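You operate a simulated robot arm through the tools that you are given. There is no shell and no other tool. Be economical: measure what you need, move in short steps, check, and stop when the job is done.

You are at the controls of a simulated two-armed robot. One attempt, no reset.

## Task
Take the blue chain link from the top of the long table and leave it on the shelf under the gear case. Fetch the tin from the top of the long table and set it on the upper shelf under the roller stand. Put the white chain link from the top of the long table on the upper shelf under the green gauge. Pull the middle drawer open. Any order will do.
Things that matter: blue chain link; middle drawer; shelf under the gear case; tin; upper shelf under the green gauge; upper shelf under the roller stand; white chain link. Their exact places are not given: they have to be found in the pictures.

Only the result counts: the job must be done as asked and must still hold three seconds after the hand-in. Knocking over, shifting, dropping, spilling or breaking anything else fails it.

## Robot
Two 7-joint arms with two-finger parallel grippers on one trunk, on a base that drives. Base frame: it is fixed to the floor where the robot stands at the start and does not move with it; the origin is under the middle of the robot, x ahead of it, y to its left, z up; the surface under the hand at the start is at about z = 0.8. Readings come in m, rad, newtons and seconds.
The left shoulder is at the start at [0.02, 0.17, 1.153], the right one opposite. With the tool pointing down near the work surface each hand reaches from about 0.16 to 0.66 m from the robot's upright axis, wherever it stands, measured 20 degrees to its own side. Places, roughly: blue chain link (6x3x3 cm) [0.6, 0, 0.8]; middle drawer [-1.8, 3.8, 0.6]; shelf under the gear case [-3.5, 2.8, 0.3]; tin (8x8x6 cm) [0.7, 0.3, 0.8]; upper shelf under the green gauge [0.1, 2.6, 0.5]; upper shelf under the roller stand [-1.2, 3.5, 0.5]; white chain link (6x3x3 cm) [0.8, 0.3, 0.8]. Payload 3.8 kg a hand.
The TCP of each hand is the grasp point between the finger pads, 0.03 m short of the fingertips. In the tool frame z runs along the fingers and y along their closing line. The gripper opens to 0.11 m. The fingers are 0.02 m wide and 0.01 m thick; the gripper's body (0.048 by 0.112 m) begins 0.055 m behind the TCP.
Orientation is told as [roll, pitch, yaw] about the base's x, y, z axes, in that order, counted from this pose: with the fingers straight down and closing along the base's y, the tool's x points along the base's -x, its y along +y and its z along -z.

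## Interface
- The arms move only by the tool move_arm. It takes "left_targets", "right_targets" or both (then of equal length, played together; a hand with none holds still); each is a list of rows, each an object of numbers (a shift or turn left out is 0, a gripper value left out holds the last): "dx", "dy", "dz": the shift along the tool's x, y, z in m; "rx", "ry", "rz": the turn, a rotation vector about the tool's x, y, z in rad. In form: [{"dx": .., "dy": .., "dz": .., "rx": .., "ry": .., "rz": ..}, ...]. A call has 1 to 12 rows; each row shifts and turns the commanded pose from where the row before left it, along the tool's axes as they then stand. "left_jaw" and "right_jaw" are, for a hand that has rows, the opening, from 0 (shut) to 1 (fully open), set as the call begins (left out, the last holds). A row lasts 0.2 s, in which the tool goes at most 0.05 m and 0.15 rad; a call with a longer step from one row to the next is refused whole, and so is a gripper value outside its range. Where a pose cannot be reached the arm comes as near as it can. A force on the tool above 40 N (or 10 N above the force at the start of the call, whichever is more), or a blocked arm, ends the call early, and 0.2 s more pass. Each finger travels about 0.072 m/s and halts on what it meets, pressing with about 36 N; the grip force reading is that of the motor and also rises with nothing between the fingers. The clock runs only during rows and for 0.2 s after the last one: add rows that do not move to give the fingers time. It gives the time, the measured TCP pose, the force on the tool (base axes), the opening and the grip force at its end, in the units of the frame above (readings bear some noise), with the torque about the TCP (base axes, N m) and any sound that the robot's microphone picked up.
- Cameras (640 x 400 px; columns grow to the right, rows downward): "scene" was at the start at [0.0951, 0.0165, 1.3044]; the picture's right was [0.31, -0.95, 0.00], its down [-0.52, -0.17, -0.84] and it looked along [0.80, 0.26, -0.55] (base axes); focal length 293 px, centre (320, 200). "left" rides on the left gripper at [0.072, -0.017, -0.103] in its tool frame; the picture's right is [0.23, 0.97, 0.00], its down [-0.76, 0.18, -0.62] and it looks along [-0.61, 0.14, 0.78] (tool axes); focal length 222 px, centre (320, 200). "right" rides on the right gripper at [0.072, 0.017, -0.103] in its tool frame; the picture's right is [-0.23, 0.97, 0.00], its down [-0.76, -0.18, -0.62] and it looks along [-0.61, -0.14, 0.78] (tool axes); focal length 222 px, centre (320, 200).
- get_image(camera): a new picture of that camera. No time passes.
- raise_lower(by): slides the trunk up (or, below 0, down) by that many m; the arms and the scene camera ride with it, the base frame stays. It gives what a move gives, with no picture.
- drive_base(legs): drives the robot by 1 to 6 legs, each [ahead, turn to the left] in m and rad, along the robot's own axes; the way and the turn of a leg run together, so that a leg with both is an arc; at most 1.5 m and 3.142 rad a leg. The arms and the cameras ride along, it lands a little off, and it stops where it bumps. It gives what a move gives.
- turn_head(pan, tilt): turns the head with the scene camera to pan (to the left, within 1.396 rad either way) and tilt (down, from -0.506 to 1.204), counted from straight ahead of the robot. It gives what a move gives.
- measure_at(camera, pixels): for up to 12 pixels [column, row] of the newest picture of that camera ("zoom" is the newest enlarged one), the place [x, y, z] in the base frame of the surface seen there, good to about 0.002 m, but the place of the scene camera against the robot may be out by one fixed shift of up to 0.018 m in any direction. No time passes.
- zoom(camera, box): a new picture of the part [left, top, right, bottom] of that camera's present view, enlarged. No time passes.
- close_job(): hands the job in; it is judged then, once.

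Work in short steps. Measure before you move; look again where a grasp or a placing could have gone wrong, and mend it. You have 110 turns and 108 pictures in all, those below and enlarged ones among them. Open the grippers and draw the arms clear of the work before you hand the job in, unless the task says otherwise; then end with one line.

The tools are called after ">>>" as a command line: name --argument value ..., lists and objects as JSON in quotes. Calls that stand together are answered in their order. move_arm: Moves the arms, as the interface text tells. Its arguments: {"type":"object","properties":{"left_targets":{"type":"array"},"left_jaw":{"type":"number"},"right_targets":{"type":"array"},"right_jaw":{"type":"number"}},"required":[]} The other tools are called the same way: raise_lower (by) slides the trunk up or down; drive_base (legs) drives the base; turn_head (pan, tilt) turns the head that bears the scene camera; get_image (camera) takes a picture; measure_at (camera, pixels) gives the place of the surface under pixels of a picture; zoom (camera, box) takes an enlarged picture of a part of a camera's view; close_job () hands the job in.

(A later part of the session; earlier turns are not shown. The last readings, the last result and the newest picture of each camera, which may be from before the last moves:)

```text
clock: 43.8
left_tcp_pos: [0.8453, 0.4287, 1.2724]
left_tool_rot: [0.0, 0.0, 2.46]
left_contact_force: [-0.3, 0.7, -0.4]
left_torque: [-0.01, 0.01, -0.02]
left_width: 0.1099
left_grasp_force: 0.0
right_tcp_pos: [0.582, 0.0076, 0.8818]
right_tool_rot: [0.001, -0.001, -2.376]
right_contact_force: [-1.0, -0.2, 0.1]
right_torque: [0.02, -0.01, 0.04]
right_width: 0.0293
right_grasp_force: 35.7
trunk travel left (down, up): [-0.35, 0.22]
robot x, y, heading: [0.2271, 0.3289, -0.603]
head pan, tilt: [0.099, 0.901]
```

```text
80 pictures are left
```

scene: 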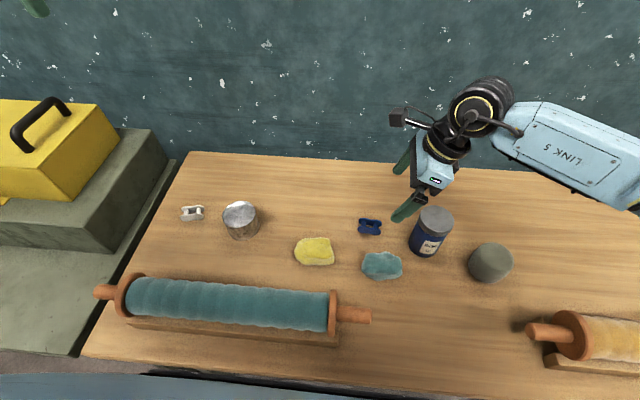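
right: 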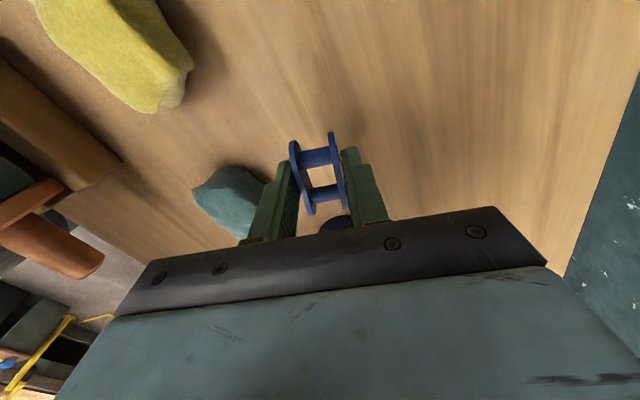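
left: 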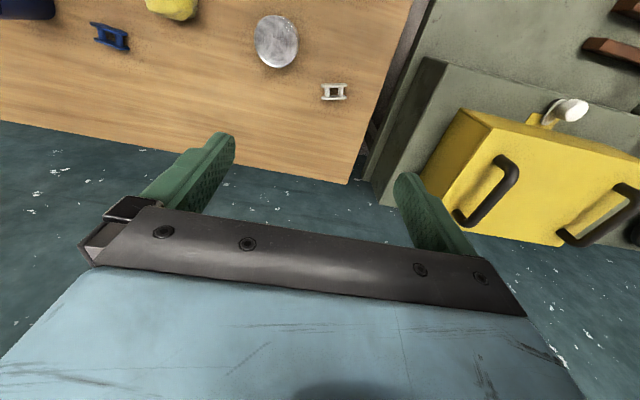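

The blue link is held. I lift the right hand to ~1.05 and draw it right, while the left goes above the tin.

>>> move_arm --right_targets '[{"dz": -0.03}, {"dz": -0.035}, {"dz": -0.035}, {"dz": -0.035}, {"dz": -0.035}, {"dx": -0.025}, {"dx": -0.035}, {"dx": -0.035}]' --left_targets '[{"dx": -0.0091, "dy": 0.02, "dz": 0.0353}, {"dx": -0.0091, "dy": 0.02, "dz": 0.0353}, {"dx": -0.0091, "dy": 0.02, "dz": 0.0353}, {"dx": -0.0091, "dy": 0.02, "dz": 0.0353}, {"dx": -0.0091, "dy": 0.02, "dz": 0.0353}, {"dx": -0.0091, "dy": 0.02, "dz": 0.0353}, {"dx": -0.0091, "dy": 0.02, "dz": 0.0353}, {"dx": -0.0091, "dy": 0.02, "dz": 0.0353}]'

>>> move_arm --left_targets '[{"rz": 0.14}, {"rz": 0.14}, {"rz": 0.14}, {"rz": 0.14}, {"rz": 0.14}, {"ry": 0.131}, {"ry": 0.131}, {"ry": 0.131}, {"ry": 0.131}, {}]'

>>> get_image --camera "left"

>>> get_image --camera "scene"

```text
clock: 45.6
left_tcp_pos: [0.6879, 0.3506, 0.9903]
left_tool_rot: [0.001, -0.001, 2.463]
left_contact_force: [-0.3, 0.2, -0.6]
left_torque: [0.02, -0.06, 0.01]
left_width: 0.1098
left_grasp_force: 0.1
right_tcp_pos: [0.5113, -0.0601, 1.0526]
right_tool_rot: [-0.001, -0.001, -2.373]
right_contact_force: [0.5, -0.5, 0.3]
right_torque: [0.0, -0.03, -0.01]
right_width: 0.0293
right_grasp_force: 35.5
trunk travel left (down, up): [-0.35, 0.22]
robot x, y, heading: [0.2263, 0.3266, -0.602]
head pan, tilt: [0.099, 0.901]
```

```text
clock: 47.8
left_tcp_pos: [0.6884, 0.3495, 0.9897]
left_tool_rot: [-0.001, 0.525, 1.762]
left_contact_force: [-0.5, -0.3, 0.7]
left_torque: [0.01, 0.02, -0.01]
left_width: 0.1102
left_grasp_force: 0.1
right_tcp_pos: [0.5127, -0.0582, 1.0512]
right_tool_rot: [-0.002, 0.001, -2.373]
right_contact_force: [0.0, -0.5, -1.7]
right_torque: [0.02, 0.03, -0.02]
right_width: 0.0292
right_grasp_force: 35.8
trunk travel left (down, up): [-0.35, 0.22]
robot x, y, heading: [0.2268, 0.3274, -0.605]
head pan, tilt: [0.099, 0.901]
```

```text
79 pictures are left
```

left: 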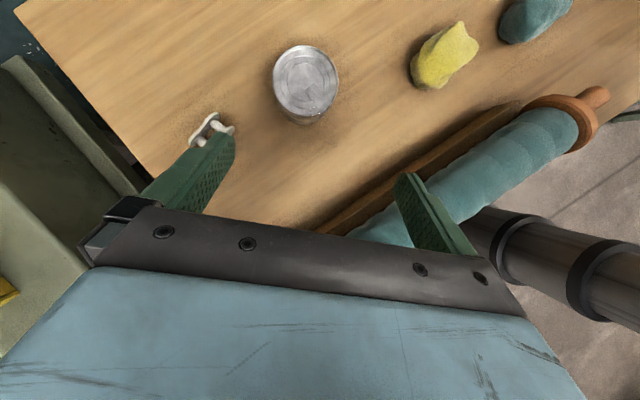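

```text
78 pictures are left
```

scene: 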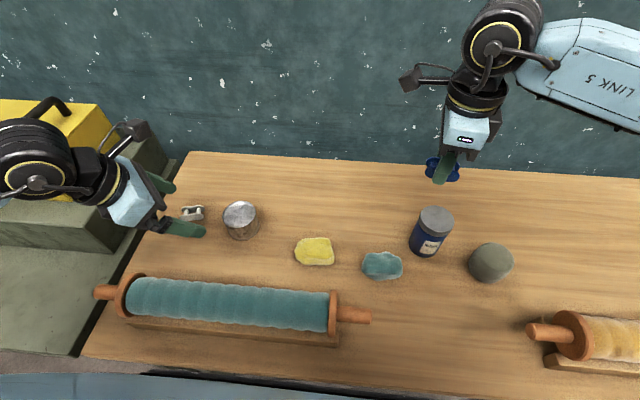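

Tin at (306,80) in the left picture. I verify its place with this camera.

>>> measure_at --camera "left" --pixels '[[306, 80], [276, 82], [336, 80], [306, 50], [306, 112], [222, 128], [200, 125], [230, 133]]'

>>> measure_at --camera "scene" --pixels '[[35, 160], [20, 190], [100, 180], [100, 230], [80, 150], [45, 185], [70, 220]]'

```text
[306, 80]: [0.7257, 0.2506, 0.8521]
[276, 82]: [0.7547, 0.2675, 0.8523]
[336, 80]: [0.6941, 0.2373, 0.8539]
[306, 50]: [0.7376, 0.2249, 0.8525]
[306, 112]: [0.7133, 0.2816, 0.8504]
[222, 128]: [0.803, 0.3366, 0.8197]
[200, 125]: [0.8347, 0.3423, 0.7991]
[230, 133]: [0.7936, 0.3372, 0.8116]
```

```text
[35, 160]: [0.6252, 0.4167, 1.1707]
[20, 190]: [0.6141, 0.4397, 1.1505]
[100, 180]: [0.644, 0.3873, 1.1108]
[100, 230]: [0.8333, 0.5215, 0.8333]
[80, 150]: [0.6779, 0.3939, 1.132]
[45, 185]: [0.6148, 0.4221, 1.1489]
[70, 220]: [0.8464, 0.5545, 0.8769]
```

The tin now reads [0.725, 0.2525] — my aborted approach had nudged it. I correct sideways, then advance along the tool axis to z 0.838.

>>> move_arm --left_targets '[{"dx": 0.0127, "dy": -0.0174}, {"dz": 0.0365}, {"dz": 0.0365}, {"dz": 0.0365}, {"dz": 0.0365}, {"dz": 0.0365}, {}]' --left_jaw 1.0

>>> get_image --camera "left"

```text
clock: 49.4
left_tcp_pos: [0.7241, 0.253, 0.8388]
left_tool_rot: [-0.001, 0.524, 1.761]
left_contact_force: [0.2, -0.3, 0.4]
left_torque: [-0.01, 0.02, 0.01]
left_width: 0.1099
left_grasp_force: 0.1
right_tcp_pos: [0.5129, -0.0574, 1.0526]
right_tool_rot: [-0.002, -0.001, -2.374]
right_contact_force: [0.8, -0.3, -0.8]
right_torque: [-0.02, -0.01, 0.01]
right_width: 0.0297
right_grasp_force: 35.7
trunk travel left (down, up): [-0.35, 0.22]
robot x, y, heading: [0.2283, 0.3277, -0.605]
head pan, tilt: [0.099, 0.901]
```

```text
77 pictures are left
```

left: 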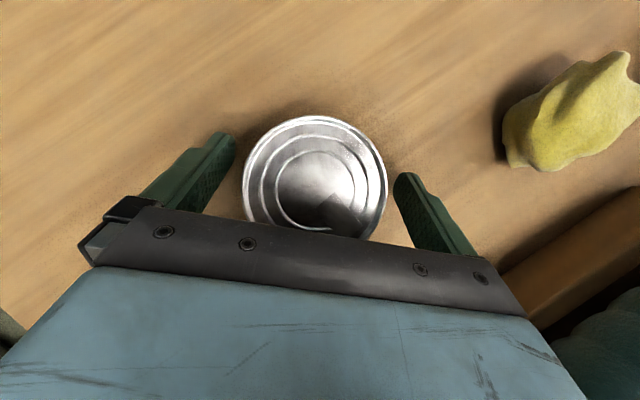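

The tin sits between the fingers. I close and lift slowly.

>>> move_arm --left_targets '[{}, {}, {}, {}]' --left_jaw 0.3

>>> move_arm --left_targets '[{"dx": 0.005, "dz": -0.00866}, {"dx": 0.005, "dz": -0.00866}, {"dx": 0.01, "dz": -0.0173}, {"dx": 0.01, "dz": -0.0173}, {"dx": 0.015, "dz": -0.026}, {"dx": 0.015, "dz": -0.026}, {"dx": 0.015, "dz": -0.026}]'

>>> get_image --camera "left"

```text
clock: 50.4
left_tcp_pos: [0.725, 0.2521, 0.8387]
left_tool_rot: [0.0, 0.524, 1.76]
left_contact_force: [1.5, -0.5, 0.0]
left_torque: [-0.02, -0.03, -0.05]
left_width: 0.0708
left_grasp_force: 36.2
right_tcp_pos: [0.5127, -0.0585, 1.0527]
right_tool_rot: [-0.002, 0.0, -2.373]
right_contact_force: [-0.5, 0.5, -0.3]
right_torque: [0.01, 0.02, 0.02]
right_width: 0.0295
right_grasp_force: 35.8
trunk travel left (down, up): [-0.35, 0.22]
robot x, y, heading: [0.2257, 0.3266, -0.597]
head pan, tilt: [0.099, 0.901]
```

```text
clock: 52.0
left_tcp_pos: [0.7244, 0.2533, 0.9881]
left_tool_rot: [0.001, 0.525, 1.764]
left_contact_force: [0.4, 0.5, -1.0]
left_torque: [-0.02, 0.02, 0.0]
left_width: 0.0709
left_grasp_force: 35.9
right_tcp_pos: [0.5131, -0.059, 1.0519]
right_tool_rot: [0.0, 0.0, -2.374]
right_contact_force: [1.2, 0.6, -0.4]
right_torque: [-0.01, 0.02, -0.06]
right_width: 0.0293
right_grasp_force: 36.3
trunk travel left (down, up): [-0.35, 0.22]
robot x, y, heading: [0.2218, 0.3279, -0.598]
head pan, tilt: [0.099, 0.901]
```

```text
76 pictures are left
```

left: 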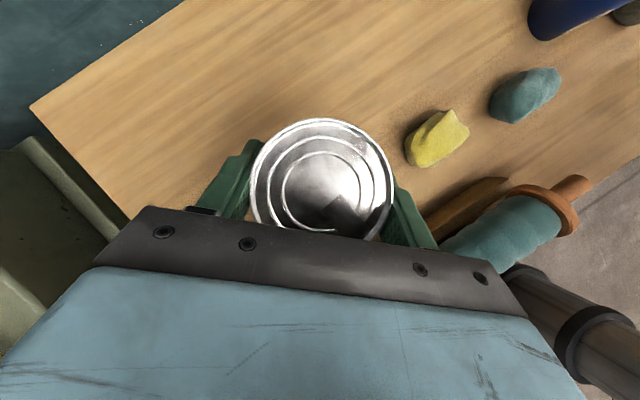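

Both items are held. I raise the trunk a little, back away from the table, and turn toward the bench.

>>> raise_lower --by 0.1

>>> drive_base --legs '[[-0.6, 0], [0, 1.6]]'

>>> turn_head --pan 0.9 --tilt 0.35

>>> get_image --camera "scene"

```text
clock: 53.3
left_tcp_pos: [0.725, 0.2533, 1.0878]
left_tool_rot: [-0.001, 0.523, 1.761]
left_contact_force: [0.0, -1.1, -1.4]
left_torque: [-0.01, -0.01, -0.02]
left_width: 0.0712
left_grasp_force: 36.3
right_tcp_pos: [0.5128, -0.0586, 1.1523]
right_tool_rot: [-0.002, -0.001, -2.375]
right_contact_force: [0.8, -0.6, -0.5]
right_torque: [0.01, -0.03, 0.0]
right_width: 0.0295
right_grasp_force: 35.8
trunk travel left (down, up): [-0.45, 0.12]
robot x, y, heading: [0.2306, 0.3248, -0.596]
head pan, tilt: [0.099, 0.901]
```

```text
clock: 60.6
left_tcp_pos: [-0.2179, 1.1664, 1.0887]
left_tool_rot: [-0.002, 0.524, -2.914]
left_contact_force: [1.0, -0.5, -1.4]
left_torque: [-0.01, -0.01, 0.01]
left_width: 0.0711
left_grasp_force: 36.3
right_tcp_pos: [0.101, 0.9666, 1.1524]
right_tool_rot: [-0.001, -0.001, -0.767]
right_contact_force: [-0.1, 0.2, -0.7]
right_torque: [0.03, -0.01, 0.01]
right_width: 0.0294
right_grasp_force: 36.2
trunk travel left (down, up): [-0.45, 0.12]
robot x, y, heading: [-0.2733, 0.6667, 1.012]
head pan, tilt: [0.099, 0.901]
```

```text
clock: 61.7
left_tcp_pos: [-0.2176, 1.166, 1.0885]
left_tool_rot: [0.001, 0.523, -2.914]
left_contact_force: [-0.1, 0.4, -2.1]
left_torque: [-0.01, 0.02, -0.04]
left_width: 0.0712
left_grasp_force: 35.5
right_tcp_pos: [0.1011, 0.9659, 1.1514]
right_tool_rot: [-0.002, -0.003, -0.766]
right_contact_force: [-0.1, 0.7, -1.0]
right_torque: [0.01, 0.02, 0.0]
right_width: 0.0294
right_grasp_force: 36.5
trunk travel left (down, up): [-0.45, 0.12]
robot x, y, heading: [-0.273, 0.663, 1.012]
head pan, tilt: [0.901, 0.351]
```

```text
75 pictures are left
```

scene: 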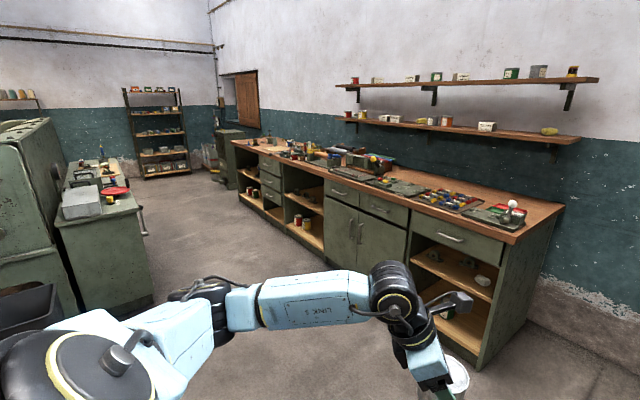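

The way to the bench is free. I measure the left cabinet and the bench front to plan the route.

>>> measure_at --camera "scene" --pixels '[[150, 295], [140, 205], [110, 240], [60, 205], [95, 160], [130, 180], [300, 228], [265, 215], [478, 370], [325, 262], [222, 180], [270, 185]]'

>>> zoom --camera "scene" --box '[30, 100, 350, 300]'

```text
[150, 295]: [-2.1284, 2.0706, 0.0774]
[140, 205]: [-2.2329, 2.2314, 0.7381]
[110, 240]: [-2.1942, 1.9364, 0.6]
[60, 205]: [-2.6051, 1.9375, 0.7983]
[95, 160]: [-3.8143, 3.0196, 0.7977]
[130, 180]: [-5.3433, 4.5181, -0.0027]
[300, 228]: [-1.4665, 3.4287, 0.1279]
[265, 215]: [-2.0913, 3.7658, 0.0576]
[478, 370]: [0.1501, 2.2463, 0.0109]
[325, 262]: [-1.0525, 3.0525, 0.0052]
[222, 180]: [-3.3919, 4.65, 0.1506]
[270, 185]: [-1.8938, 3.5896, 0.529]
```

```text
2.00 times, centred on (190, 200) of scene
```

zoom: 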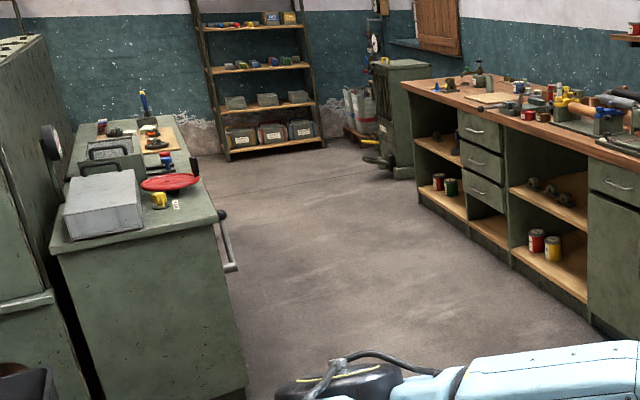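

Route: drive to about [-1.69, 2.41], then face the bench (heading 57°).

>>> drive_base --legs '[[0, 1.241], [1.125, 0], [1.125, 0], [0, -1.258]]'

>>> turn_head --pan 0.1 --tilt 0.45

>>> get_image --camera "scene"

```text
clock: 79.0
left_tcp_pos: [-1.6009, 2.9307, 1.0888]
left_tool_rot: [0.001, 0.523, -2.941]
left_contact_force: [0.5, 0.6, -1.3]
left_torque: [-0.01, 0.02, 0.02]
left_width: 0.0712
left_grasp_force: 36.0
right_tcp_pos: [-1.2875, 2.7211, 1.1532]
right_tool_rot: [-0.001, 0.0, -0.793]
right_contact_force: [0.0, -0.5, -1.2]
right_torque: [-0.02, 0.01, 0.0]
right_width: 0.0291
right_grasp_force: 36.2
trunk travel left (down, up): [-0.45, 0.12]
robot x, y, heading: [-1.6671, 2.4316, 0.984]
head pan, tilt: [0.901, 0.351]
```

```text
clock: 80.2
left_tcp_pos: [-1.6003, 2.9313, 1.0879]
left_tool_rot: [0.001, 0.523, -2.941]
left_contact_force: [0.7, 0.6, -1.7]
left_torque: [-0.01, -0.01, 0.0]
left_width: 0.0711
left_grasp_force: 35.8
right_tcp_pos: [-1.2877, 2.7217, 1.1529]
right_tool_rot: [-0.001, 0.0, -0.792]
right_contact_force: [0.5, -0.1, -0.5]
right_torque: [0.03, 0.01, 0.0]
right_width: 0.0294
right_grasp_force: 36.2
trunk travel left (down, up): [-0.45, 0.12]
robot x, y, heading: [-1.6686, 2.4332, 0.984]
head pan, tilt: [0.099, 0.45]
```

```text
73 pictures are left
```

scene: 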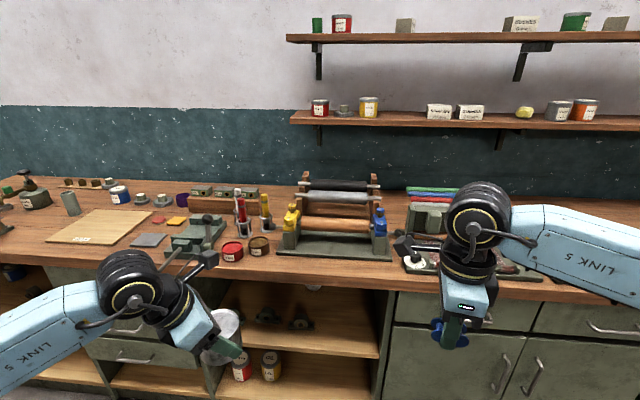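

The roller stand (280–390, 170–260) stands over the right part of the middle bay; its upper shelf spans (230–380, 290–355). I zoom and measure.

>>> zoom --camera "scene" --box '[200, 250, 420, 388]'

>>> measure_at --camera "scene" --pixels '[[377, 355], [377, 340], [340, 345], [260, 336], [340, 310], [365, 300], [267, 318], [302, 324], [340, 288], [345, 250], [300, 250], [385, 250]]'

```text
2.90 times, centred on (310, 319) of scene
```

zoom: 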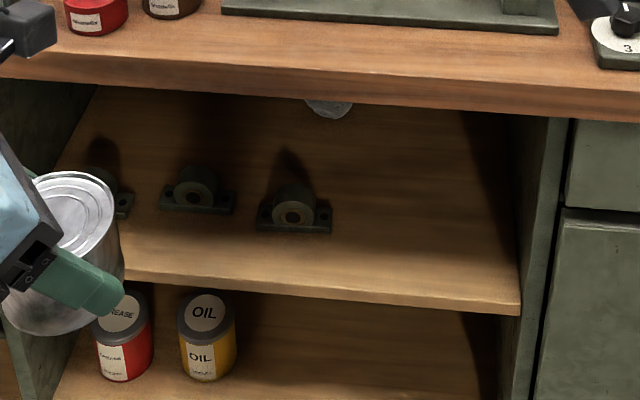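

```text
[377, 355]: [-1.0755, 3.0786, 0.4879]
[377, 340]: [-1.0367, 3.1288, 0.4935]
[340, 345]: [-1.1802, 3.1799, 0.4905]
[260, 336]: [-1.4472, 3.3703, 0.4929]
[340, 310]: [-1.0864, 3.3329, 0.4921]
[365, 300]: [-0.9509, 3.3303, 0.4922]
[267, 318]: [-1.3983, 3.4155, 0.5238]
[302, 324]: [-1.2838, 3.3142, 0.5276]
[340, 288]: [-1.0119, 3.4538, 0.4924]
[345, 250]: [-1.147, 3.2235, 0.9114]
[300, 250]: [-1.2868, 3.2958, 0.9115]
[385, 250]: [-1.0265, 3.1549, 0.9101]
```

The upper shelf is at z≈0.492, its front edge at n≈2.0 along the bench normal; a bearing block stands at [-1.28,3.31]. Free spot under the stand: about [-1.115, 3.242]. I turn the left hand to point at the bench, draw both hands in, and lower the trunk.

>>> move_arm --left_targets '[{"rx": 0.0662, "rz": -0.1146}, {"rx": 0.0662, "rz": -0.1146}, {"rx": 0.0662, "rz": -0.1146}, {"rx": 0.0662, "rz": -0.1146}, {"rx": 0.0662, "rz": -0.1146}, {"rx": 0.0662, "rz": -0.1146}, {"dx": -0.0289, "dz": -0.0167}, {"dx": -0.0289, "dz": -0.0167}, {"dx": -0.0289, "dz": -0.0167}]' --right_targets '[{}, {}, {}, {"dy": -0.035}, {"dy": -0.035}, {"dy": -0.035}, {"dy": -0.035}, {"dy": -0.035}, {"dy": -0.025}]'

>>> raise_lower --by -0.41

>>> get_image --camera "left"

```text
clock: 82.2
left_tcp_pos: [-1.6568, 2.8463, 1.0886]
left_tool_rot: [0.003, 0.524, -2.145]
left_contact_force: [-0.5, 0.1, -1.6]
left_torque: [0.02, -0.01, 0.0]
left_width: 0.0713
left_grasp_force: 36.1
right_tcp_pos: [-1.4297, 2.5796, 1.153]
right_tool_rot: [0.001, -0.001, -0.795]
right_contact_force: [0.9, -0.2, -0.3]
right_torque: [0.0, -0.04, -0.03]
right_width: 0.0293
right_grasp_force: 35.5
trunk travel left (down, up): [-0.45, 0.12]
robot x, y, heading: [-1.6665, 2.4297, 0.981]
head pan, tilt: [0.099, 0.45]
```

```text
refused: -0.41 is not a number from -0.4 to 0.4
```

```text
71 pictures are left
```

left: 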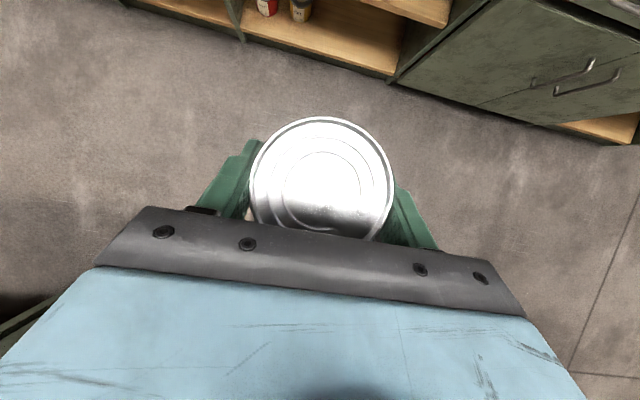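

Lowering by 0.4, then drive to the standing place [-1.253, 2.663].

>>> raise_lower --by -0.4

>>> drive_base --legs '[[0, -0.467], [0.475, 0], [0, 0.481]]'

>>> turn_head --pan 0.3 --tilt 0.7

>>> get_image --camera "scene"

>>> get_image --camera "left"

```text
clock: 86.0
left_tcp_pos: [-1.6553, 2.8463, 0.6867]
left_tool_rot: [0.001, 0.524, -2.144]
left_contact_force: [-0.4, -0.1, -1.8]
left_torque: [-0.03, 0.0, -0.01]
left_width: 0.0715
left_grasp_force: 35.5
right_tcp_pos: [-1.4295, 2.5818, 0.7531]
right_tool_rot: [-0.002, 0.002, -0.792]
right_contact_force: [0.0, 0.0, -1.1]
right_torque: [0.01, -0.06, -0.01]
right_width: 0.0292
right_grasp_force: 36.7
trunk travel left (down, up): [-0.05, 0.52]
robot x, y, heading: [-1.6717, 2.432, 0.982]
head pan, tilt: [0.099, 0.45]
```

```text
clock: 90.1
left_tcp_pos: [-1.0732, 3.018, 0.686]
left_tool_rot: [0.008, 0.509, -2.614]
left_contact_force: [-7.0, -1.3, 1.5]
left_torque: [-0.06, -0.68, 0.15]
left_width: 0.0707
left_grasp_force: 35.6
right_tcp_pos: [-0.9859, 2.6839, 0.7518]
right_tool_rot: [0.0, -0.001, -1.26]
right_contact_force: [0.3, -0.3, 0.0]
right_torque: [0.03, -0.05, -0.01]
right_width: 0.0295
right_grasp_force: 35.8
trunk travel left (down, up): [-0.05, 0.52]
robot x, y, heading: [-1.2646, 2.6567, 0.512]
head pan, tilt: [0.099, 0.45]
stopped in leg 2: the force on the tool passed its limit at 78 N (the readings are from after the stop); the commanded pose is now the measured one
```

```text
clock: 90.8
left_tcp_pos: [-1.0729, 3.0169, 0.6852]
left_tool_rot: [0.008, 0.51, -2.615]
left_contact_force: [-9.7, -0.6, 2.3]
left_torque: [-0.14, -1.12, 0.22]
left_width: 0.0707
left_grasp_force: 36.0
right_tcp_pos: [-0.9861, 2.6831, 0.7516]
right_tool_rot: [0.001, -0.004, -1.261]
right_contact_force: [0.9, 0.4, -1.0]
right_torque: [-0.03, -0.01, -0.02]
right_width: 0.0295
right_grasp_force: 36.2
trunk travel left (down, up): [-0.05, 0.52]
robot x, y, heading: [-1.2619, 2.6571, 0.509]
head pan, tilt: [0.3, 0.7]
```

```text
70 pictures are left
```

scene: 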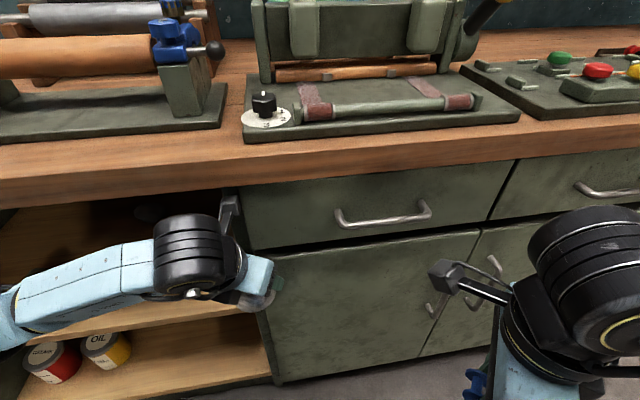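

```text
69 pictures are left
```

left: 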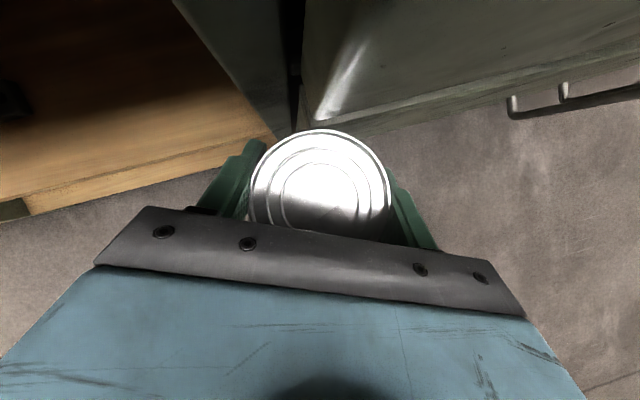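

The held tin touched the bay's post because I drove in on a slant; the tin is still held and the bench is fixed. I back off 0.2 m and square up to the bench.

>>> drive_base --legs '[[-0.2, 0], [0, 0.484]]'

>>> get_image --camera "scene"

>>> get_image --camera "left"

```text
clock: 93.8
left_tcp_pos: [-1.4371, 2.9691, 0.6852]
left_tool_rot: [0.007, 0.51, -2.129]
left_contact_force: [0.1, -0.4, -1.7]
left_torque: [0.0, 0.01, 0.02]
left_width: 0.0709
left_grasp_force: 36.0
right_tcp_pos: [-1.204, 2.7153, 0.7531]
right_tool_rot: [-0.002, -0.003, -0.774]
right_contact_force: [-0.3, -0.2, -0.7]
right_torque: [0.0, -0.02, 0.02]
right_width: 0.0293
right_grasp_force: 36.1
trunk travel left (down, up): [-0.05, 0.52]
robot x, y, heading: [-1.4408, 2.5588, 1.001]
head pan, tilt: [0.3, 0.7]
```

```text
68 pictures are left
```

scene: 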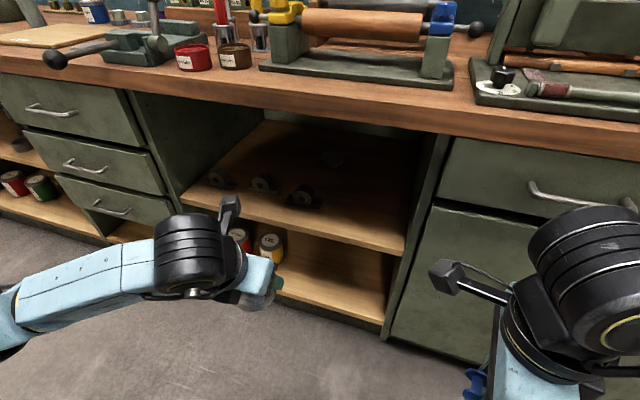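

```text
67 pictures are left
```

left: 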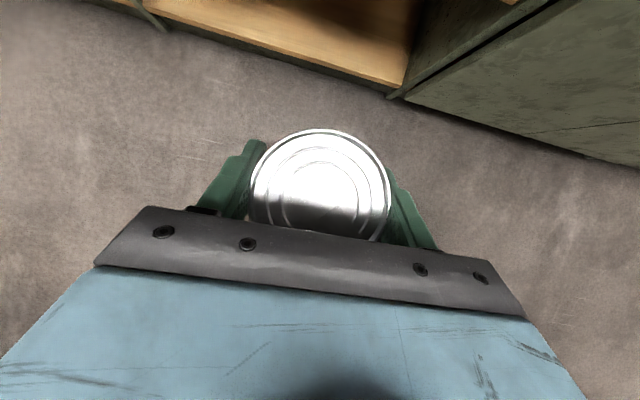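

Now square to the bench. I measure the tin's top for level, and the shelf front, post and bearing.

>>> measure_at --camera "left" --pixels '[[320, 180], [262, 185], [380, 185], [320, 140], [320, 222]]'

>>> measure_at --camera "scene" --pixels '[[403, 250], [403, 235], [350, 230], [260, 205], [305, 196], [318, 205], [430, 200], [370, 190], [380, 155], [300, 100], [420, 115], [330, 158]]'

```text
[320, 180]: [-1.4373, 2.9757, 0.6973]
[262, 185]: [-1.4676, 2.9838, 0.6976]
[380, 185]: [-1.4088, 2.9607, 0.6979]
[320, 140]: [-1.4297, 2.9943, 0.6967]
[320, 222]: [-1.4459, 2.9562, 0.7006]
```

```text
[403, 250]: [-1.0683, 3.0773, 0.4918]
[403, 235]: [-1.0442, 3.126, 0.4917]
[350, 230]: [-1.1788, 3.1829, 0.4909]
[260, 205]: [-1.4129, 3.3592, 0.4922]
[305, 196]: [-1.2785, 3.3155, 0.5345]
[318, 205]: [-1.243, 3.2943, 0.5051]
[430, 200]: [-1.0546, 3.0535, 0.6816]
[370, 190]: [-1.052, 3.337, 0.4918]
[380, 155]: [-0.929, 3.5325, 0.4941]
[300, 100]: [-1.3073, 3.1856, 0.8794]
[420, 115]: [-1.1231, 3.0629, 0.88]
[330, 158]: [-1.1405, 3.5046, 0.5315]
```

The tin is level within a few degrees. I shift the left hand 0.114 right and 0.125 down so that it faces the free spot, then drive 0.2 m ahead.

>>> move_arm --left_targets '[{"dx": -0.0153, "dy": 0.0285, "dz": 0.0273}, {"dx": -0.0153, "dy": 0.0285, "dz": 0.0273}, {"dx": -0.0153, "dy": 0.0285, "dz": 0.0273}, {"dx": -0.0153, "dy": 0.0285, "dz": 0.0273}, {"ry": 0.04}]'

>>> drive_base --legs '[[0.2, -0.005]]'

>>> get_image --camera "scene"

>>> get_image --camera "left"

```text
clock: 95.0
left_tcp_pos: [-1.3389, 2.9085, 0.5605]
left_tool_rot: [0.005, 0.55, -2.127]
left_contact_force: [1.2, 0.6, -1.9]
left_torque: [0.03, -0.02, 0.02]
left_width: 0.0708
left_grasp_force: 36.4
right_tcp_pos: [-1.2052, 2.7143, 0.7509]
right_tool_rot: [-0.002, -0.002, -0.776]
right_contact_force: [-0.7, -1.1, -0.8]
right_torque: [0.03, -0.02, -0.01]
right_width: 0.0294
right_grasp_force: 35.6
trunk travel left (down, up): [-0.05, 0.52]
robot x, y, heading: [-1.4404, 2.5582, 1.0]
head pan, tilt: [0.3, 0.7]
```

```text
clock: 96.6
left_tcp_pos: [-1.2304, 3.0737, 0.5611]
left_tool_rot: [0.007, 0.548, -2.133]
left_contact_force: [-0.5, 0.3, -1.9]
left_torque: [0.0, 0.03, 0.0]
left_width: 0.0707
left_grasp_force: 35.9
right_tcp_pos: [-1.0964, 2.8796, 0.7506]
right_tool_rot: [-0.003, -0.002, -0.781]
right_contact_force: [0.0, 0.5, -1.0]
right_torque: [0.03, 0.04, -0.02]
right_width: 0.0294
right_grasp_force: 35.7
trunk travel left (down, up): [-0.05, 0.52]
robot x, y, heading: [-1.3332, 2.7256, 0.992]
head pan, tilt: [0.3, 0.7]
```

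```text
66 pictures are left
```

scene: 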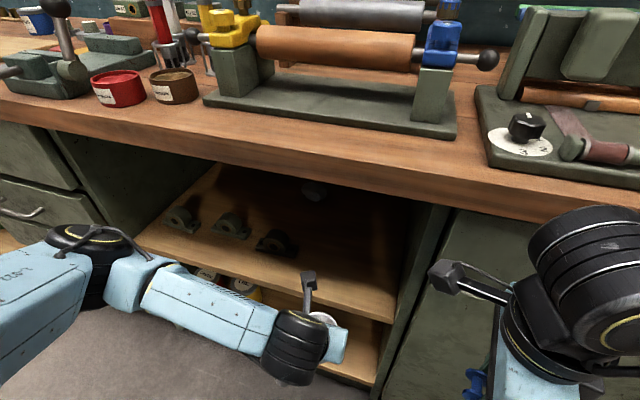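

```text
65 pictures are left
```

left: 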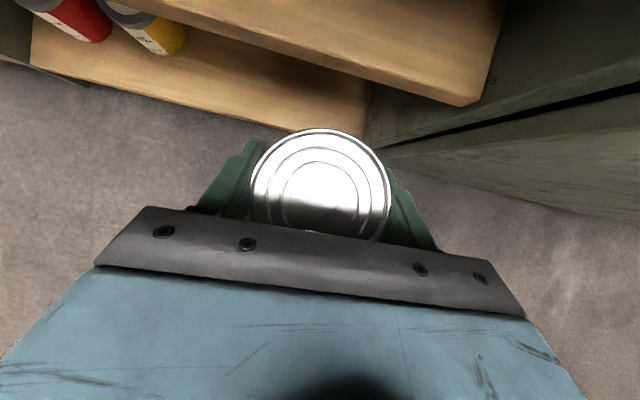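

I measure the shelf's front edge and surface with the accurate left camera.

>>> measure_at --camera "left" --pixels '[[466, 100], [440, 60], [400, 70], [330, 40], [480, 110], [300, 62], [320, 145], [320, 220], [270, 185], [376, 185]]'

>>> measure_at --camera "scene" --pixels '[[290, 250], [275, 255], [380, 310], [370, 295], [405, 280], [330, 195]]'

```text
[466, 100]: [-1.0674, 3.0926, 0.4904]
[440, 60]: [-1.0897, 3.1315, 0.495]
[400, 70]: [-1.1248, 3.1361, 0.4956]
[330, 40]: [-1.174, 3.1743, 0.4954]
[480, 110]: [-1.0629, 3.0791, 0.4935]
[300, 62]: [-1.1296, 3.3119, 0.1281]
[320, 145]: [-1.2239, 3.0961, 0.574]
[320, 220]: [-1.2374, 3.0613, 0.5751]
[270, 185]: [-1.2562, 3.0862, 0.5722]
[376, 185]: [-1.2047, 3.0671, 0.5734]
```

```text
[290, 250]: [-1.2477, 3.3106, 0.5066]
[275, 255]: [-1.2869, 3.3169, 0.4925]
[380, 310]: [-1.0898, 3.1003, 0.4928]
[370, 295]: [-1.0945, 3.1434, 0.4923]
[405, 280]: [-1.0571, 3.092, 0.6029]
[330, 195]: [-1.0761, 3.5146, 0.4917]
```

Shelf top is z 0.495 with the front corner at [-1.065, 3.085]. The tin is aligned and level; I move it 0.2 m inward at this height.

>>> move_arm --left_targets '[{"dx": 0.0341, "dz": 0.0208}, {"dx": 0.0341, "dz": 0.0208}, {"dx": 0.0341, "dz": 0.0208}, {"dx": 0.0341, "dz": 0.0208}, {"dx": 0.0341, "dz": 0.0208}, {}]'

>>> get_image --camera "left"

>>> get_image --camera "scene"

```text
clock: 98.0
left_tcp_pos: [-1.1224, 3.2416, 0.5615]
left_tool_rot: [0.007, 0.549, -2.133]
left_contact_force: [-0.1, -0.6, -1.7]
left_torque: [0.04, 0.05, -0.04]
left_width: 0.0706
left_grasp_force: 36.1
right_tcp_pos: [-1.0945, 2.8804, 0.7523]
right_tool_rot: [-0.003, -0.001, -0.78]
right_contact_force: [0.3, -0.2, -0.4]
right_torque: [0.01, -0.01, -0.04]
right_width: 0.0294
right_grasp_force: 36.0
trunk travel left (down, up): [-0.05, 0.52]
robot x, y, heading: [-1.3315, 2.7265, 0.993]
head pan, tilt: [0.3, 0.7]
```

```text
64 pictures are left
```

left: 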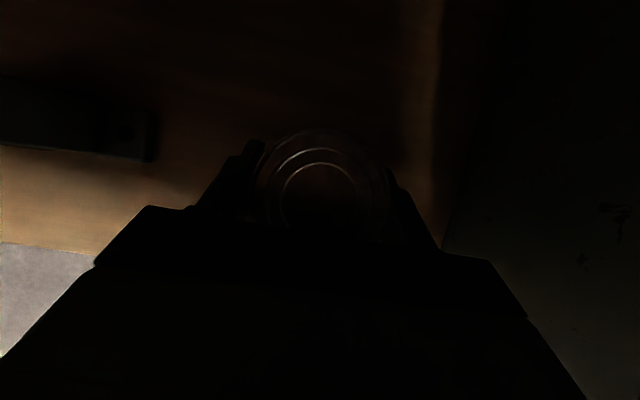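

```text
63 pictures are left
```

scene: 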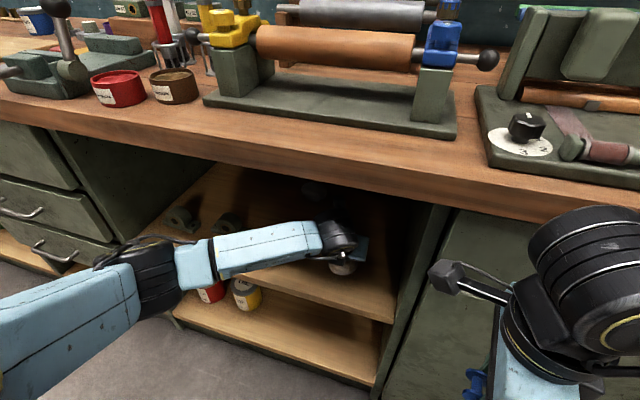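

I measure the bearing block edge near the left finger, then decide on the lowering.

>>> measure_at --camera "left" --pixels '[[150, 155], [140, 120], [440, 240], [470, 150], [320, 140], [320, 220], [60, 170]]'

```text
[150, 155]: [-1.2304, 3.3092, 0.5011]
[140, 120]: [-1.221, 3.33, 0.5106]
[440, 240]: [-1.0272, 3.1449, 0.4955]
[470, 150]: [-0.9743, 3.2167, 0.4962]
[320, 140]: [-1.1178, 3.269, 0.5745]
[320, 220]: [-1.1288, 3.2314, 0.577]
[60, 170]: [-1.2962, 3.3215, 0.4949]
```

Clearances are fine. I lower 0.026 m, then in small steps to contact.

>>> move_arm --left_targets '[{"dx": -0.0068, "dz": 0.0111}, {"dx": -0.0068, "dz": 0.0111}, {"dx": -0.001, "dz": 0.0017}, {"dx": -0.001, "dz": 0.0017}, {}]'

```text
clock: 99.2
left_tcp_pos: [-1.1224, 3.2439, 0.5338]
left_tool_rot: [0.009, 0.554, -2.133]
left_contact_force: [-1.4, 0.8, 18.3]
left_torque: [-0.58, 0.63, -0.05]
left_width: 0.0707
left_grasp_force: 35.6
right_tcp_pos: [-1.096, 2.8802, 0.7523]
right_tool_rot: [0.0, -0.001, -0.78]
right_contact_force: [-0.7, -0.1, -1.0]
right_torque: [0.03, -0.02, 0.0]
right_width: 0.029
right_grasp_force: 36.4
trunk travel left (down, up): [-0.05, 0.52]
robot x, y, heading: [-1.3349, 2.7242, 0.993]
head pan, tilt: [0.3, 0.7]
```

Contact (18 N up): the tin stands on the shelf. I ease up 1 mm, open slowly, and check before pulling back.

>>> move_arm --left_targets '[{"dx": 0.0008, "dz": -0.0012}, {}, {}, {}, {}]' --left_jaw 0.95

>>> get_image --camera "left"

```text
clock: 100.4
left_tcp_pos: [-1.1233, 3.2424, 0.5327]
left_tool_rot: [0.007, 0.548, -2.132]
left_contact_force: [-0.9, 0.1, -0.4]
left_torque: [0.01, 0.0, 0.02]
left_width: 0.1043
left_grasp_force: 0.0
right_tcp_pos: [-1.0967, 2.8804, 0.7516]
right_tool_rot: [-0.002, -0.003, -0.779]
right_contact_force: [0.3, -0.5, -1.3]
right_torque: [0.02, 0.0, 0.02]
right_width: 0.0294
right_grasp_force: 36.3
trunk travel left (down, up): [-0.05, 0.52]
robot x, y, heading: [-1.333, 2.7237, 0.999]
head pan, tilt: [0.3, 0.7]
```

```text
62 pictures are left
```

left: 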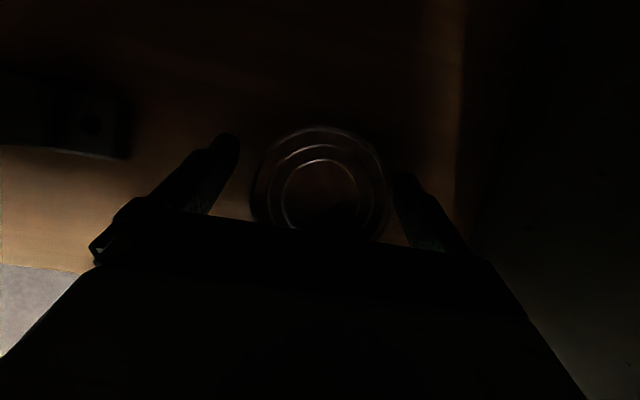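

Released with fingers clear on both sides. I draw the hand straight back 0.25 m.

>>> move_arm --left_targets '[{"dx": 0.004, "dz": -0.006}, {"dx": -0.0341, "dz": -0.0208}, {"dx": -0.0341, "dz": -0.0208}, {"dx": -0.0341, "dz": -0.0208}, {"dx": -0.0341, "dz": -0.0208}, {"dx": -0.0341, "dz": -0.0208}, {"dx": -0.0341, "dz": -0.0208}]'

>>> get_image --camera "scene"

```text
clock: 102.0
left_tcp_pos: [-1.2516, 3.0404, 0.5399]
left_tool_rot: [0.008, 0.55, -2.135]
left_contact_force: [0.3, -0.3, -0.4]
left_torque: [0.03, -0.03, 0.0]
left_width: 0.1044
left_grasp_force: 0.0
right_tcp_pos: [-1.0954, 2.8805, 0.7512]
right_tool_rot: [-0.002, -0.002, -0.781]
right_contact_force: [-0.1, 0.7, -1.9]
right_torque: [0.04, 0.0, 0.02]
right_width: 0.0296
right_grasp_force: 36.5
trunk travel left (down, up): [-0.05, 0.52]
robot x, y, heading: [-1.3358, 2.7278, 0.996]
head pan, tilt: [0.3, 0.7]
```

```text
61 pictures are left
```

scene: 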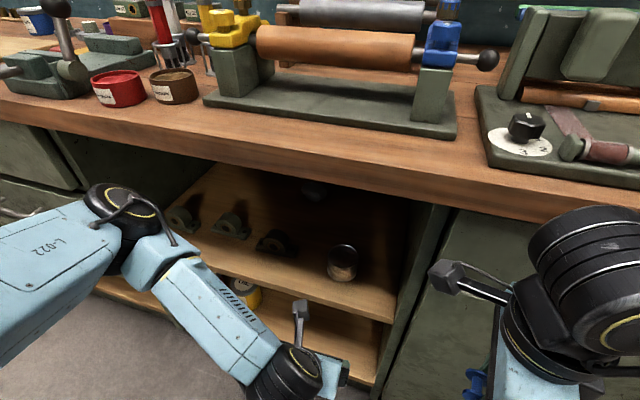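

The tin stands upright on the shelf under the roller stand. Next the middle drawer: I back off and drive along the bench to the drawer column, facing it.

>>> drive_base --legs '[[-0.3, 0], [0, 1.516], [0.78, 0], [0, -1.516]]'

>>> turn_head --pan 0.2 --tilt 0.55

>>> get_image --camera "scene"

```text
clock: 115.3
left_tcp_pos: [-2.0419, 3.2425, 0.5388]
left_tool_rot: [0.006, 0.549, -2.146]
left_contact_force: [1.3, -0.7, 0.7]
left_torque: [0.01, -0.01, -0.01]
left_width: 0.1046
left_grasp_force: 0.1
right_tcp_pos: [-1.8879, 3.0805, 0.7522]
right_tool_rot: [-0.001, -0.001, -0.791]
right_contact_force: [-1.8, 0.4, -0.3]
right_torque: [0.01, -0.02, 0.01]
right_width: 0.0292
right_grasp_force: 35.8
trunk travel left (down, up): [-0.05, 0.52]
robot x, y, heading: [-2.1272, 2.9318, 0.986]
head pan, tilt: [0.3, 0.7]
```

```text
clock: 116.0
left_tcp_pos: [-2.0416, 3.2429, 0.5401]
left_tool_rot: [0.007, 0.551, -2.144]
left_contact_force: [-0.6, 0.0, 0.1]
left_torque: [0.03, 0.0, -0.02]
left_width: 0.1045
left_grasp_force: 0.0
right_tcp_pos: [-1.8881, 3.0807, 0.751]
right_tool_rot: [-0.002, -0.001, -0.789]
right_contact_force: [-0.1, 0.8, -0.9]
right_torque: [-0.01, 0.02, 0.01]
right_width: 0.0292
right_grasp_force: 36.4
trunk travel left (down, up): [-0.05, 0.52]
robot x, y, heading: [-2.125, 2.9326, 0.98]
head pan, tilt: [0.201, 0.55]
```

```text
60 pictures are left
```

scene: 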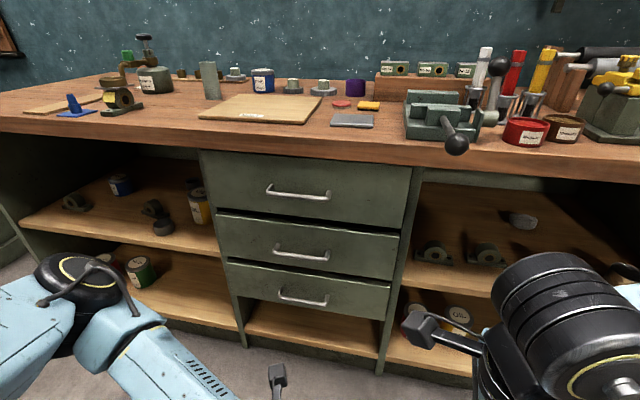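

The middle drawer's handle is at (302,253). I zoom and measure it.

>>> zoom --camera "scene" --box '[220, 180, 400, 310]'

>>> measure_at --camera "zoom" --pixels '[[200, 240], [295, 260], [382, 276], [290, 220], [250, 170], [400, 215], [295, 205], [200, 215], [240, 262], [340, 280]]'

```text
3.08 times, centred on (310, 245) of scene
```

zoom: 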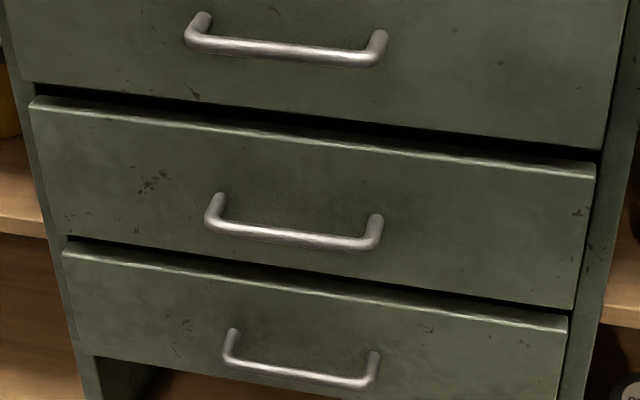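

```text
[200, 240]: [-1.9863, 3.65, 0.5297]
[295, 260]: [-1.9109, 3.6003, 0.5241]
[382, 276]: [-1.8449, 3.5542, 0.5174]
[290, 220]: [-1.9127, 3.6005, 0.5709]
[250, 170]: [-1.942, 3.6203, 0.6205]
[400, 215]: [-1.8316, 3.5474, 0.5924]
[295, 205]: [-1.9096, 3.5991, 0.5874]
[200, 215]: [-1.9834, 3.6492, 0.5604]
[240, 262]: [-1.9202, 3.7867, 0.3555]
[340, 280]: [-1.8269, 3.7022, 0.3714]
```

I sample the bar itself now.

>>> measure_at --camera "zoom" --pixels '[[260, 233], [290, 237], [320, 241], [350, 243], [240, 230], [225, 227], [376, 220], [218, 200], [290, 50]]'

```text
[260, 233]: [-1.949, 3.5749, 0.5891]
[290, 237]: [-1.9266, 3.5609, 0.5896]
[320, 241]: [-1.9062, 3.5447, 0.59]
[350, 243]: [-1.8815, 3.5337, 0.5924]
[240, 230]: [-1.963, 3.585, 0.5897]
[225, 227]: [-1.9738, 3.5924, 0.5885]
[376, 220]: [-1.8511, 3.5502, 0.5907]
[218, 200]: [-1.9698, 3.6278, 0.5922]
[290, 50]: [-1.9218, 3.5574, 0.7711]
```

Bar centre ≈ [-1.925, 3.558, 0.59], 0.04 m off the face. I roll the left hand by 90° and level it so that the fingers point at the bench and close vertically.

>>> move_arm --left_targets '[{"rz": 0.1428}, {"rz": 0.1428}, {"rz": 0.1428}, {"rz": 0.1428}, {"rz": 0.1428}, {"rz": 0.1428}, {"rz": 0.1428}, {"rz": 0.1428}, {"rz": 0.1428}, {"rz": 0.1428}, {"rz": 0.1428}]' --left_jaw 0.6

>>> move_arm --left_targets '[{"rx": 0.145}, {"rx": 0.145}, {"rx": 0.145}, {"rx": 0.145}, {"rx": 0.145}, {"rx": 0.145}, {}]'

>>> get_image --camera "left"

>>> get_image --camera "scene"

```text
clock: 118.4
left_tcp_pos: [-2.042, 3.243, 0.5394]
left_tool_rot: [-0.55, 0.005, 2.562]
left_contact_force: [-0.5, -0.2, -0.2]
left_torque: [0.01, 0.0, 0.02]
left_width: 0.0662
left_grasp_force: 0.1
right_tcp_pos: [-1.8883, 3.0813, 0.7532]
right_tool_rot: [-0.002, -0.002, -0.79]
right_contact_force: [-0.9, 0.3, -0.1]
right_torque: [-0.01, 0.02, -0.04]
right_width: 0.0294
right_grasp_force: 36.0
trunk travel left (down, up): [-0.05, 0.52]
robot x, y, heading: [-2.1287, 2.929, 0.982]
head pan, tilt: [0.201, 0.55]
```

```text
clock: 120.0
left_tcp_pos: [-1.9142, 3.2243, 0.6142]
left_tool_rot: [-1.409, 0.005, 2.57]
left_contact_force: [0.1, 0.0, 0.5]
left_torque: [0.01, 0.03, 0.01]
left_width: 0.0659
left_grasp_force: 0.1
left hand out of reach, approached as far as the arm can: row 2, 3, 4, 5, 6
right_tcp_pos: [-1.8876, 3.0814, 0.7511]
right_tool_rot: [0.0, -0.003, -0.791]
right_contact_force: [-0.2, 0.9, -0.7]
right_torque: [0.01, 0.0, 0.0]
right_width: 0.0292
right_grasp_force: 35.6
trunk travel left (down, up): [-0.05, 0.52]
robot x, y, heading: [-2.131, 2.9293, 0.985]
head pan, tilt: [0.201, 0.55]
```

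```text
58 pictures are left
```

left: 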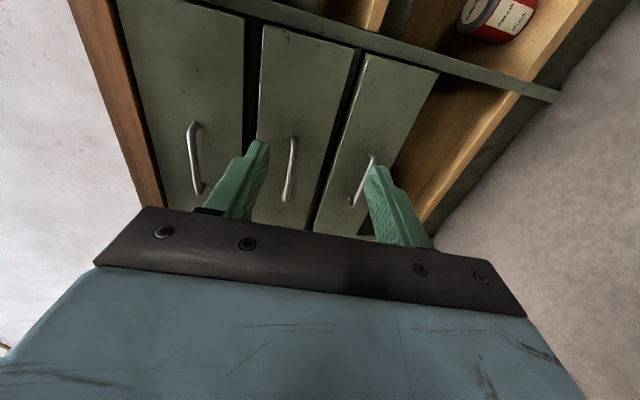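

```text
57 pictures are left
```

scene: 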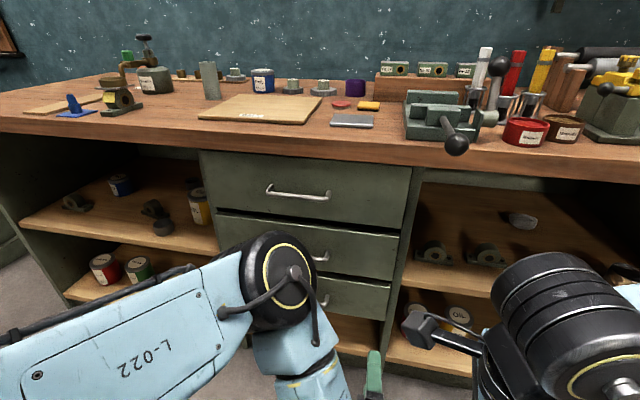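

The hand was too close in to level properly and drifted; I move it forward along the tool and see if it settles.

>>> move_arm --left_targets '[{"dz": 0.04}, {"dz": 0.04}, {"dz": 0.04}, {}, {}]'

```text
clock: 121.2
left_tcp_pos: [-1.8364, 3.3093, 0.6218]
left_tool_rot: [-1.414, 0.006, 2.573]
left_contact_force: [0.4, -1.0, 0.8]
left_torque: [-0.01, -0.04, -0.04]
left_width: 0.0662
left_grasp_force: 0.0
left hand out of reach, approached as far as the arm can: row 1, 2, 3
right_tcp_pos: [-1.8876, 3.0831, 0.7519]
right_tool_rot: [-0.001, -0.001, -0.792]
right_contact_force: [-0.6, 0.4, -0.1]
right_torque: [0.0, -0.04, -0.02]
right_width: 0.0292
right_grasp_force: 36.0
trunk travel left (down, up): [-0.05, 0.52]
robot x, y, heading: [-2.127, 2.9322, 0.984]
head pan, tilt: [0.201, 0.55]
```

The arm can hold this attitude only nearer the robot's middle. I bring the command to that side (0.136 right, 0.075 up) and check that it is met.

>>> move_arm --left_targets '[{"dx": 0.034, "dy": -0.019}, {"dx": 0.034, "dy": -0.019}, {"dx": 0.034, "dy": -0.019}, {"dx": 0.034, "dy": -0.019}, {}]'

```text
clock: 121.9
left_tcp_pos: [-1.7693, 3.2813, 0.665]
left_tool_rot: [-1.43, -0.004, 2.575]
left_contact_force: [0.1, -0.3, 0.4]
left_torque: [-0.01, -0.01, 0.01]
left_width: 0.066
left_grasp_force: 0.1
right_tcp_pos: [-1.8884, 3.077, 0.7506]
right_tool_rot: [-0.009, -0.013, -0.78]
right_contact_force: [-6.2, -3.2, -0.6]
right_torque: [-0.09, 0.21, 0.16]
right_width: 0.0293
right_grasp_force: 35.9
trunk travel left (down, up): [-0.05, 0.52]
robot x, y, heading: [-2.1281, 2.9296, 0.98]
head pan, tilt: [0.201, 0.55]
stopped in row 3 (right hand): the force on the tool passed its limit at 58 N (the readings are from after the stop); the commanded pose is now the measured one
```

The left hand brushed the right one; the link is still held (width 0.029). I move the right hand away to the right, then the left back a little to the left.

>>> move_arm --right_targets '[{"dx": -0.02}, {"dx": -0.04}, {"dx": -0.04}, {"dx": -0.04}, {"dx": -0.04}]' --left_targets '[{}, {}, {"dx": -0.03}, {"dx": -0.04}, {}]'

>>> get_image --camera "right"

>>> get_image --camera "left"

```text
clock: 123.1
left_tcp_pos: [-1.8301, 3.3191, 0.6643]
left_tool_rot: [-1.428, -0.003, 2.574]
left_contact_force: [0.6, 0.2, -0.2]
left_torque: [-0.02, 0.04, 0.01]
left_width: 0.066
left_grasp_force: 0.0
right_tcp_pos: [-1.7391, 2.9885, 0.7528]
right_tool_rot: [-0.008, -0.014, -0.783]
right_contact_force: [0.9, 0.0, -0.5]
right_torque: [0.03, 0.01, -0.03]
right_width: 0.029
right_grasp_force: 35.6
right hand out of reach, approached as far as the arm can: row 2, 3, 4, 5
trunk travel left (down, up): [-0.05, 0.52]
robot x, y, heading: [-2.128, 2.9288, 0.984]
head pan, tilt: [0.201, 0.55]
```

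```text
56 pictures are left
```

right: 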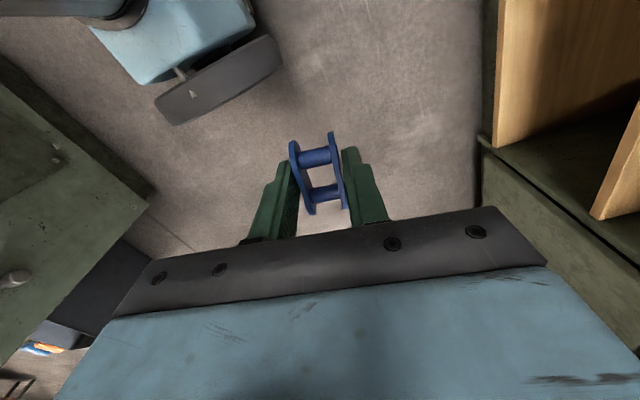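

```text
55 pictures are left
```

left: 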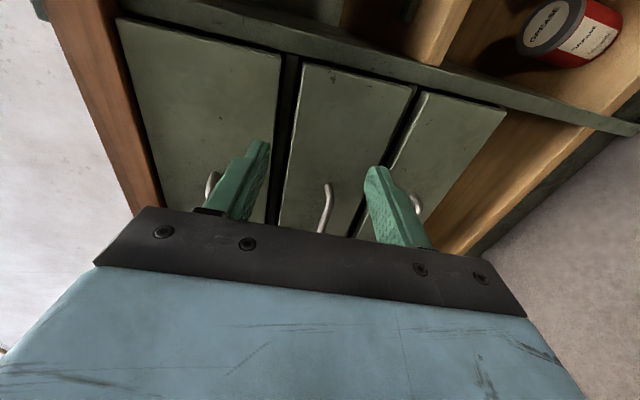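

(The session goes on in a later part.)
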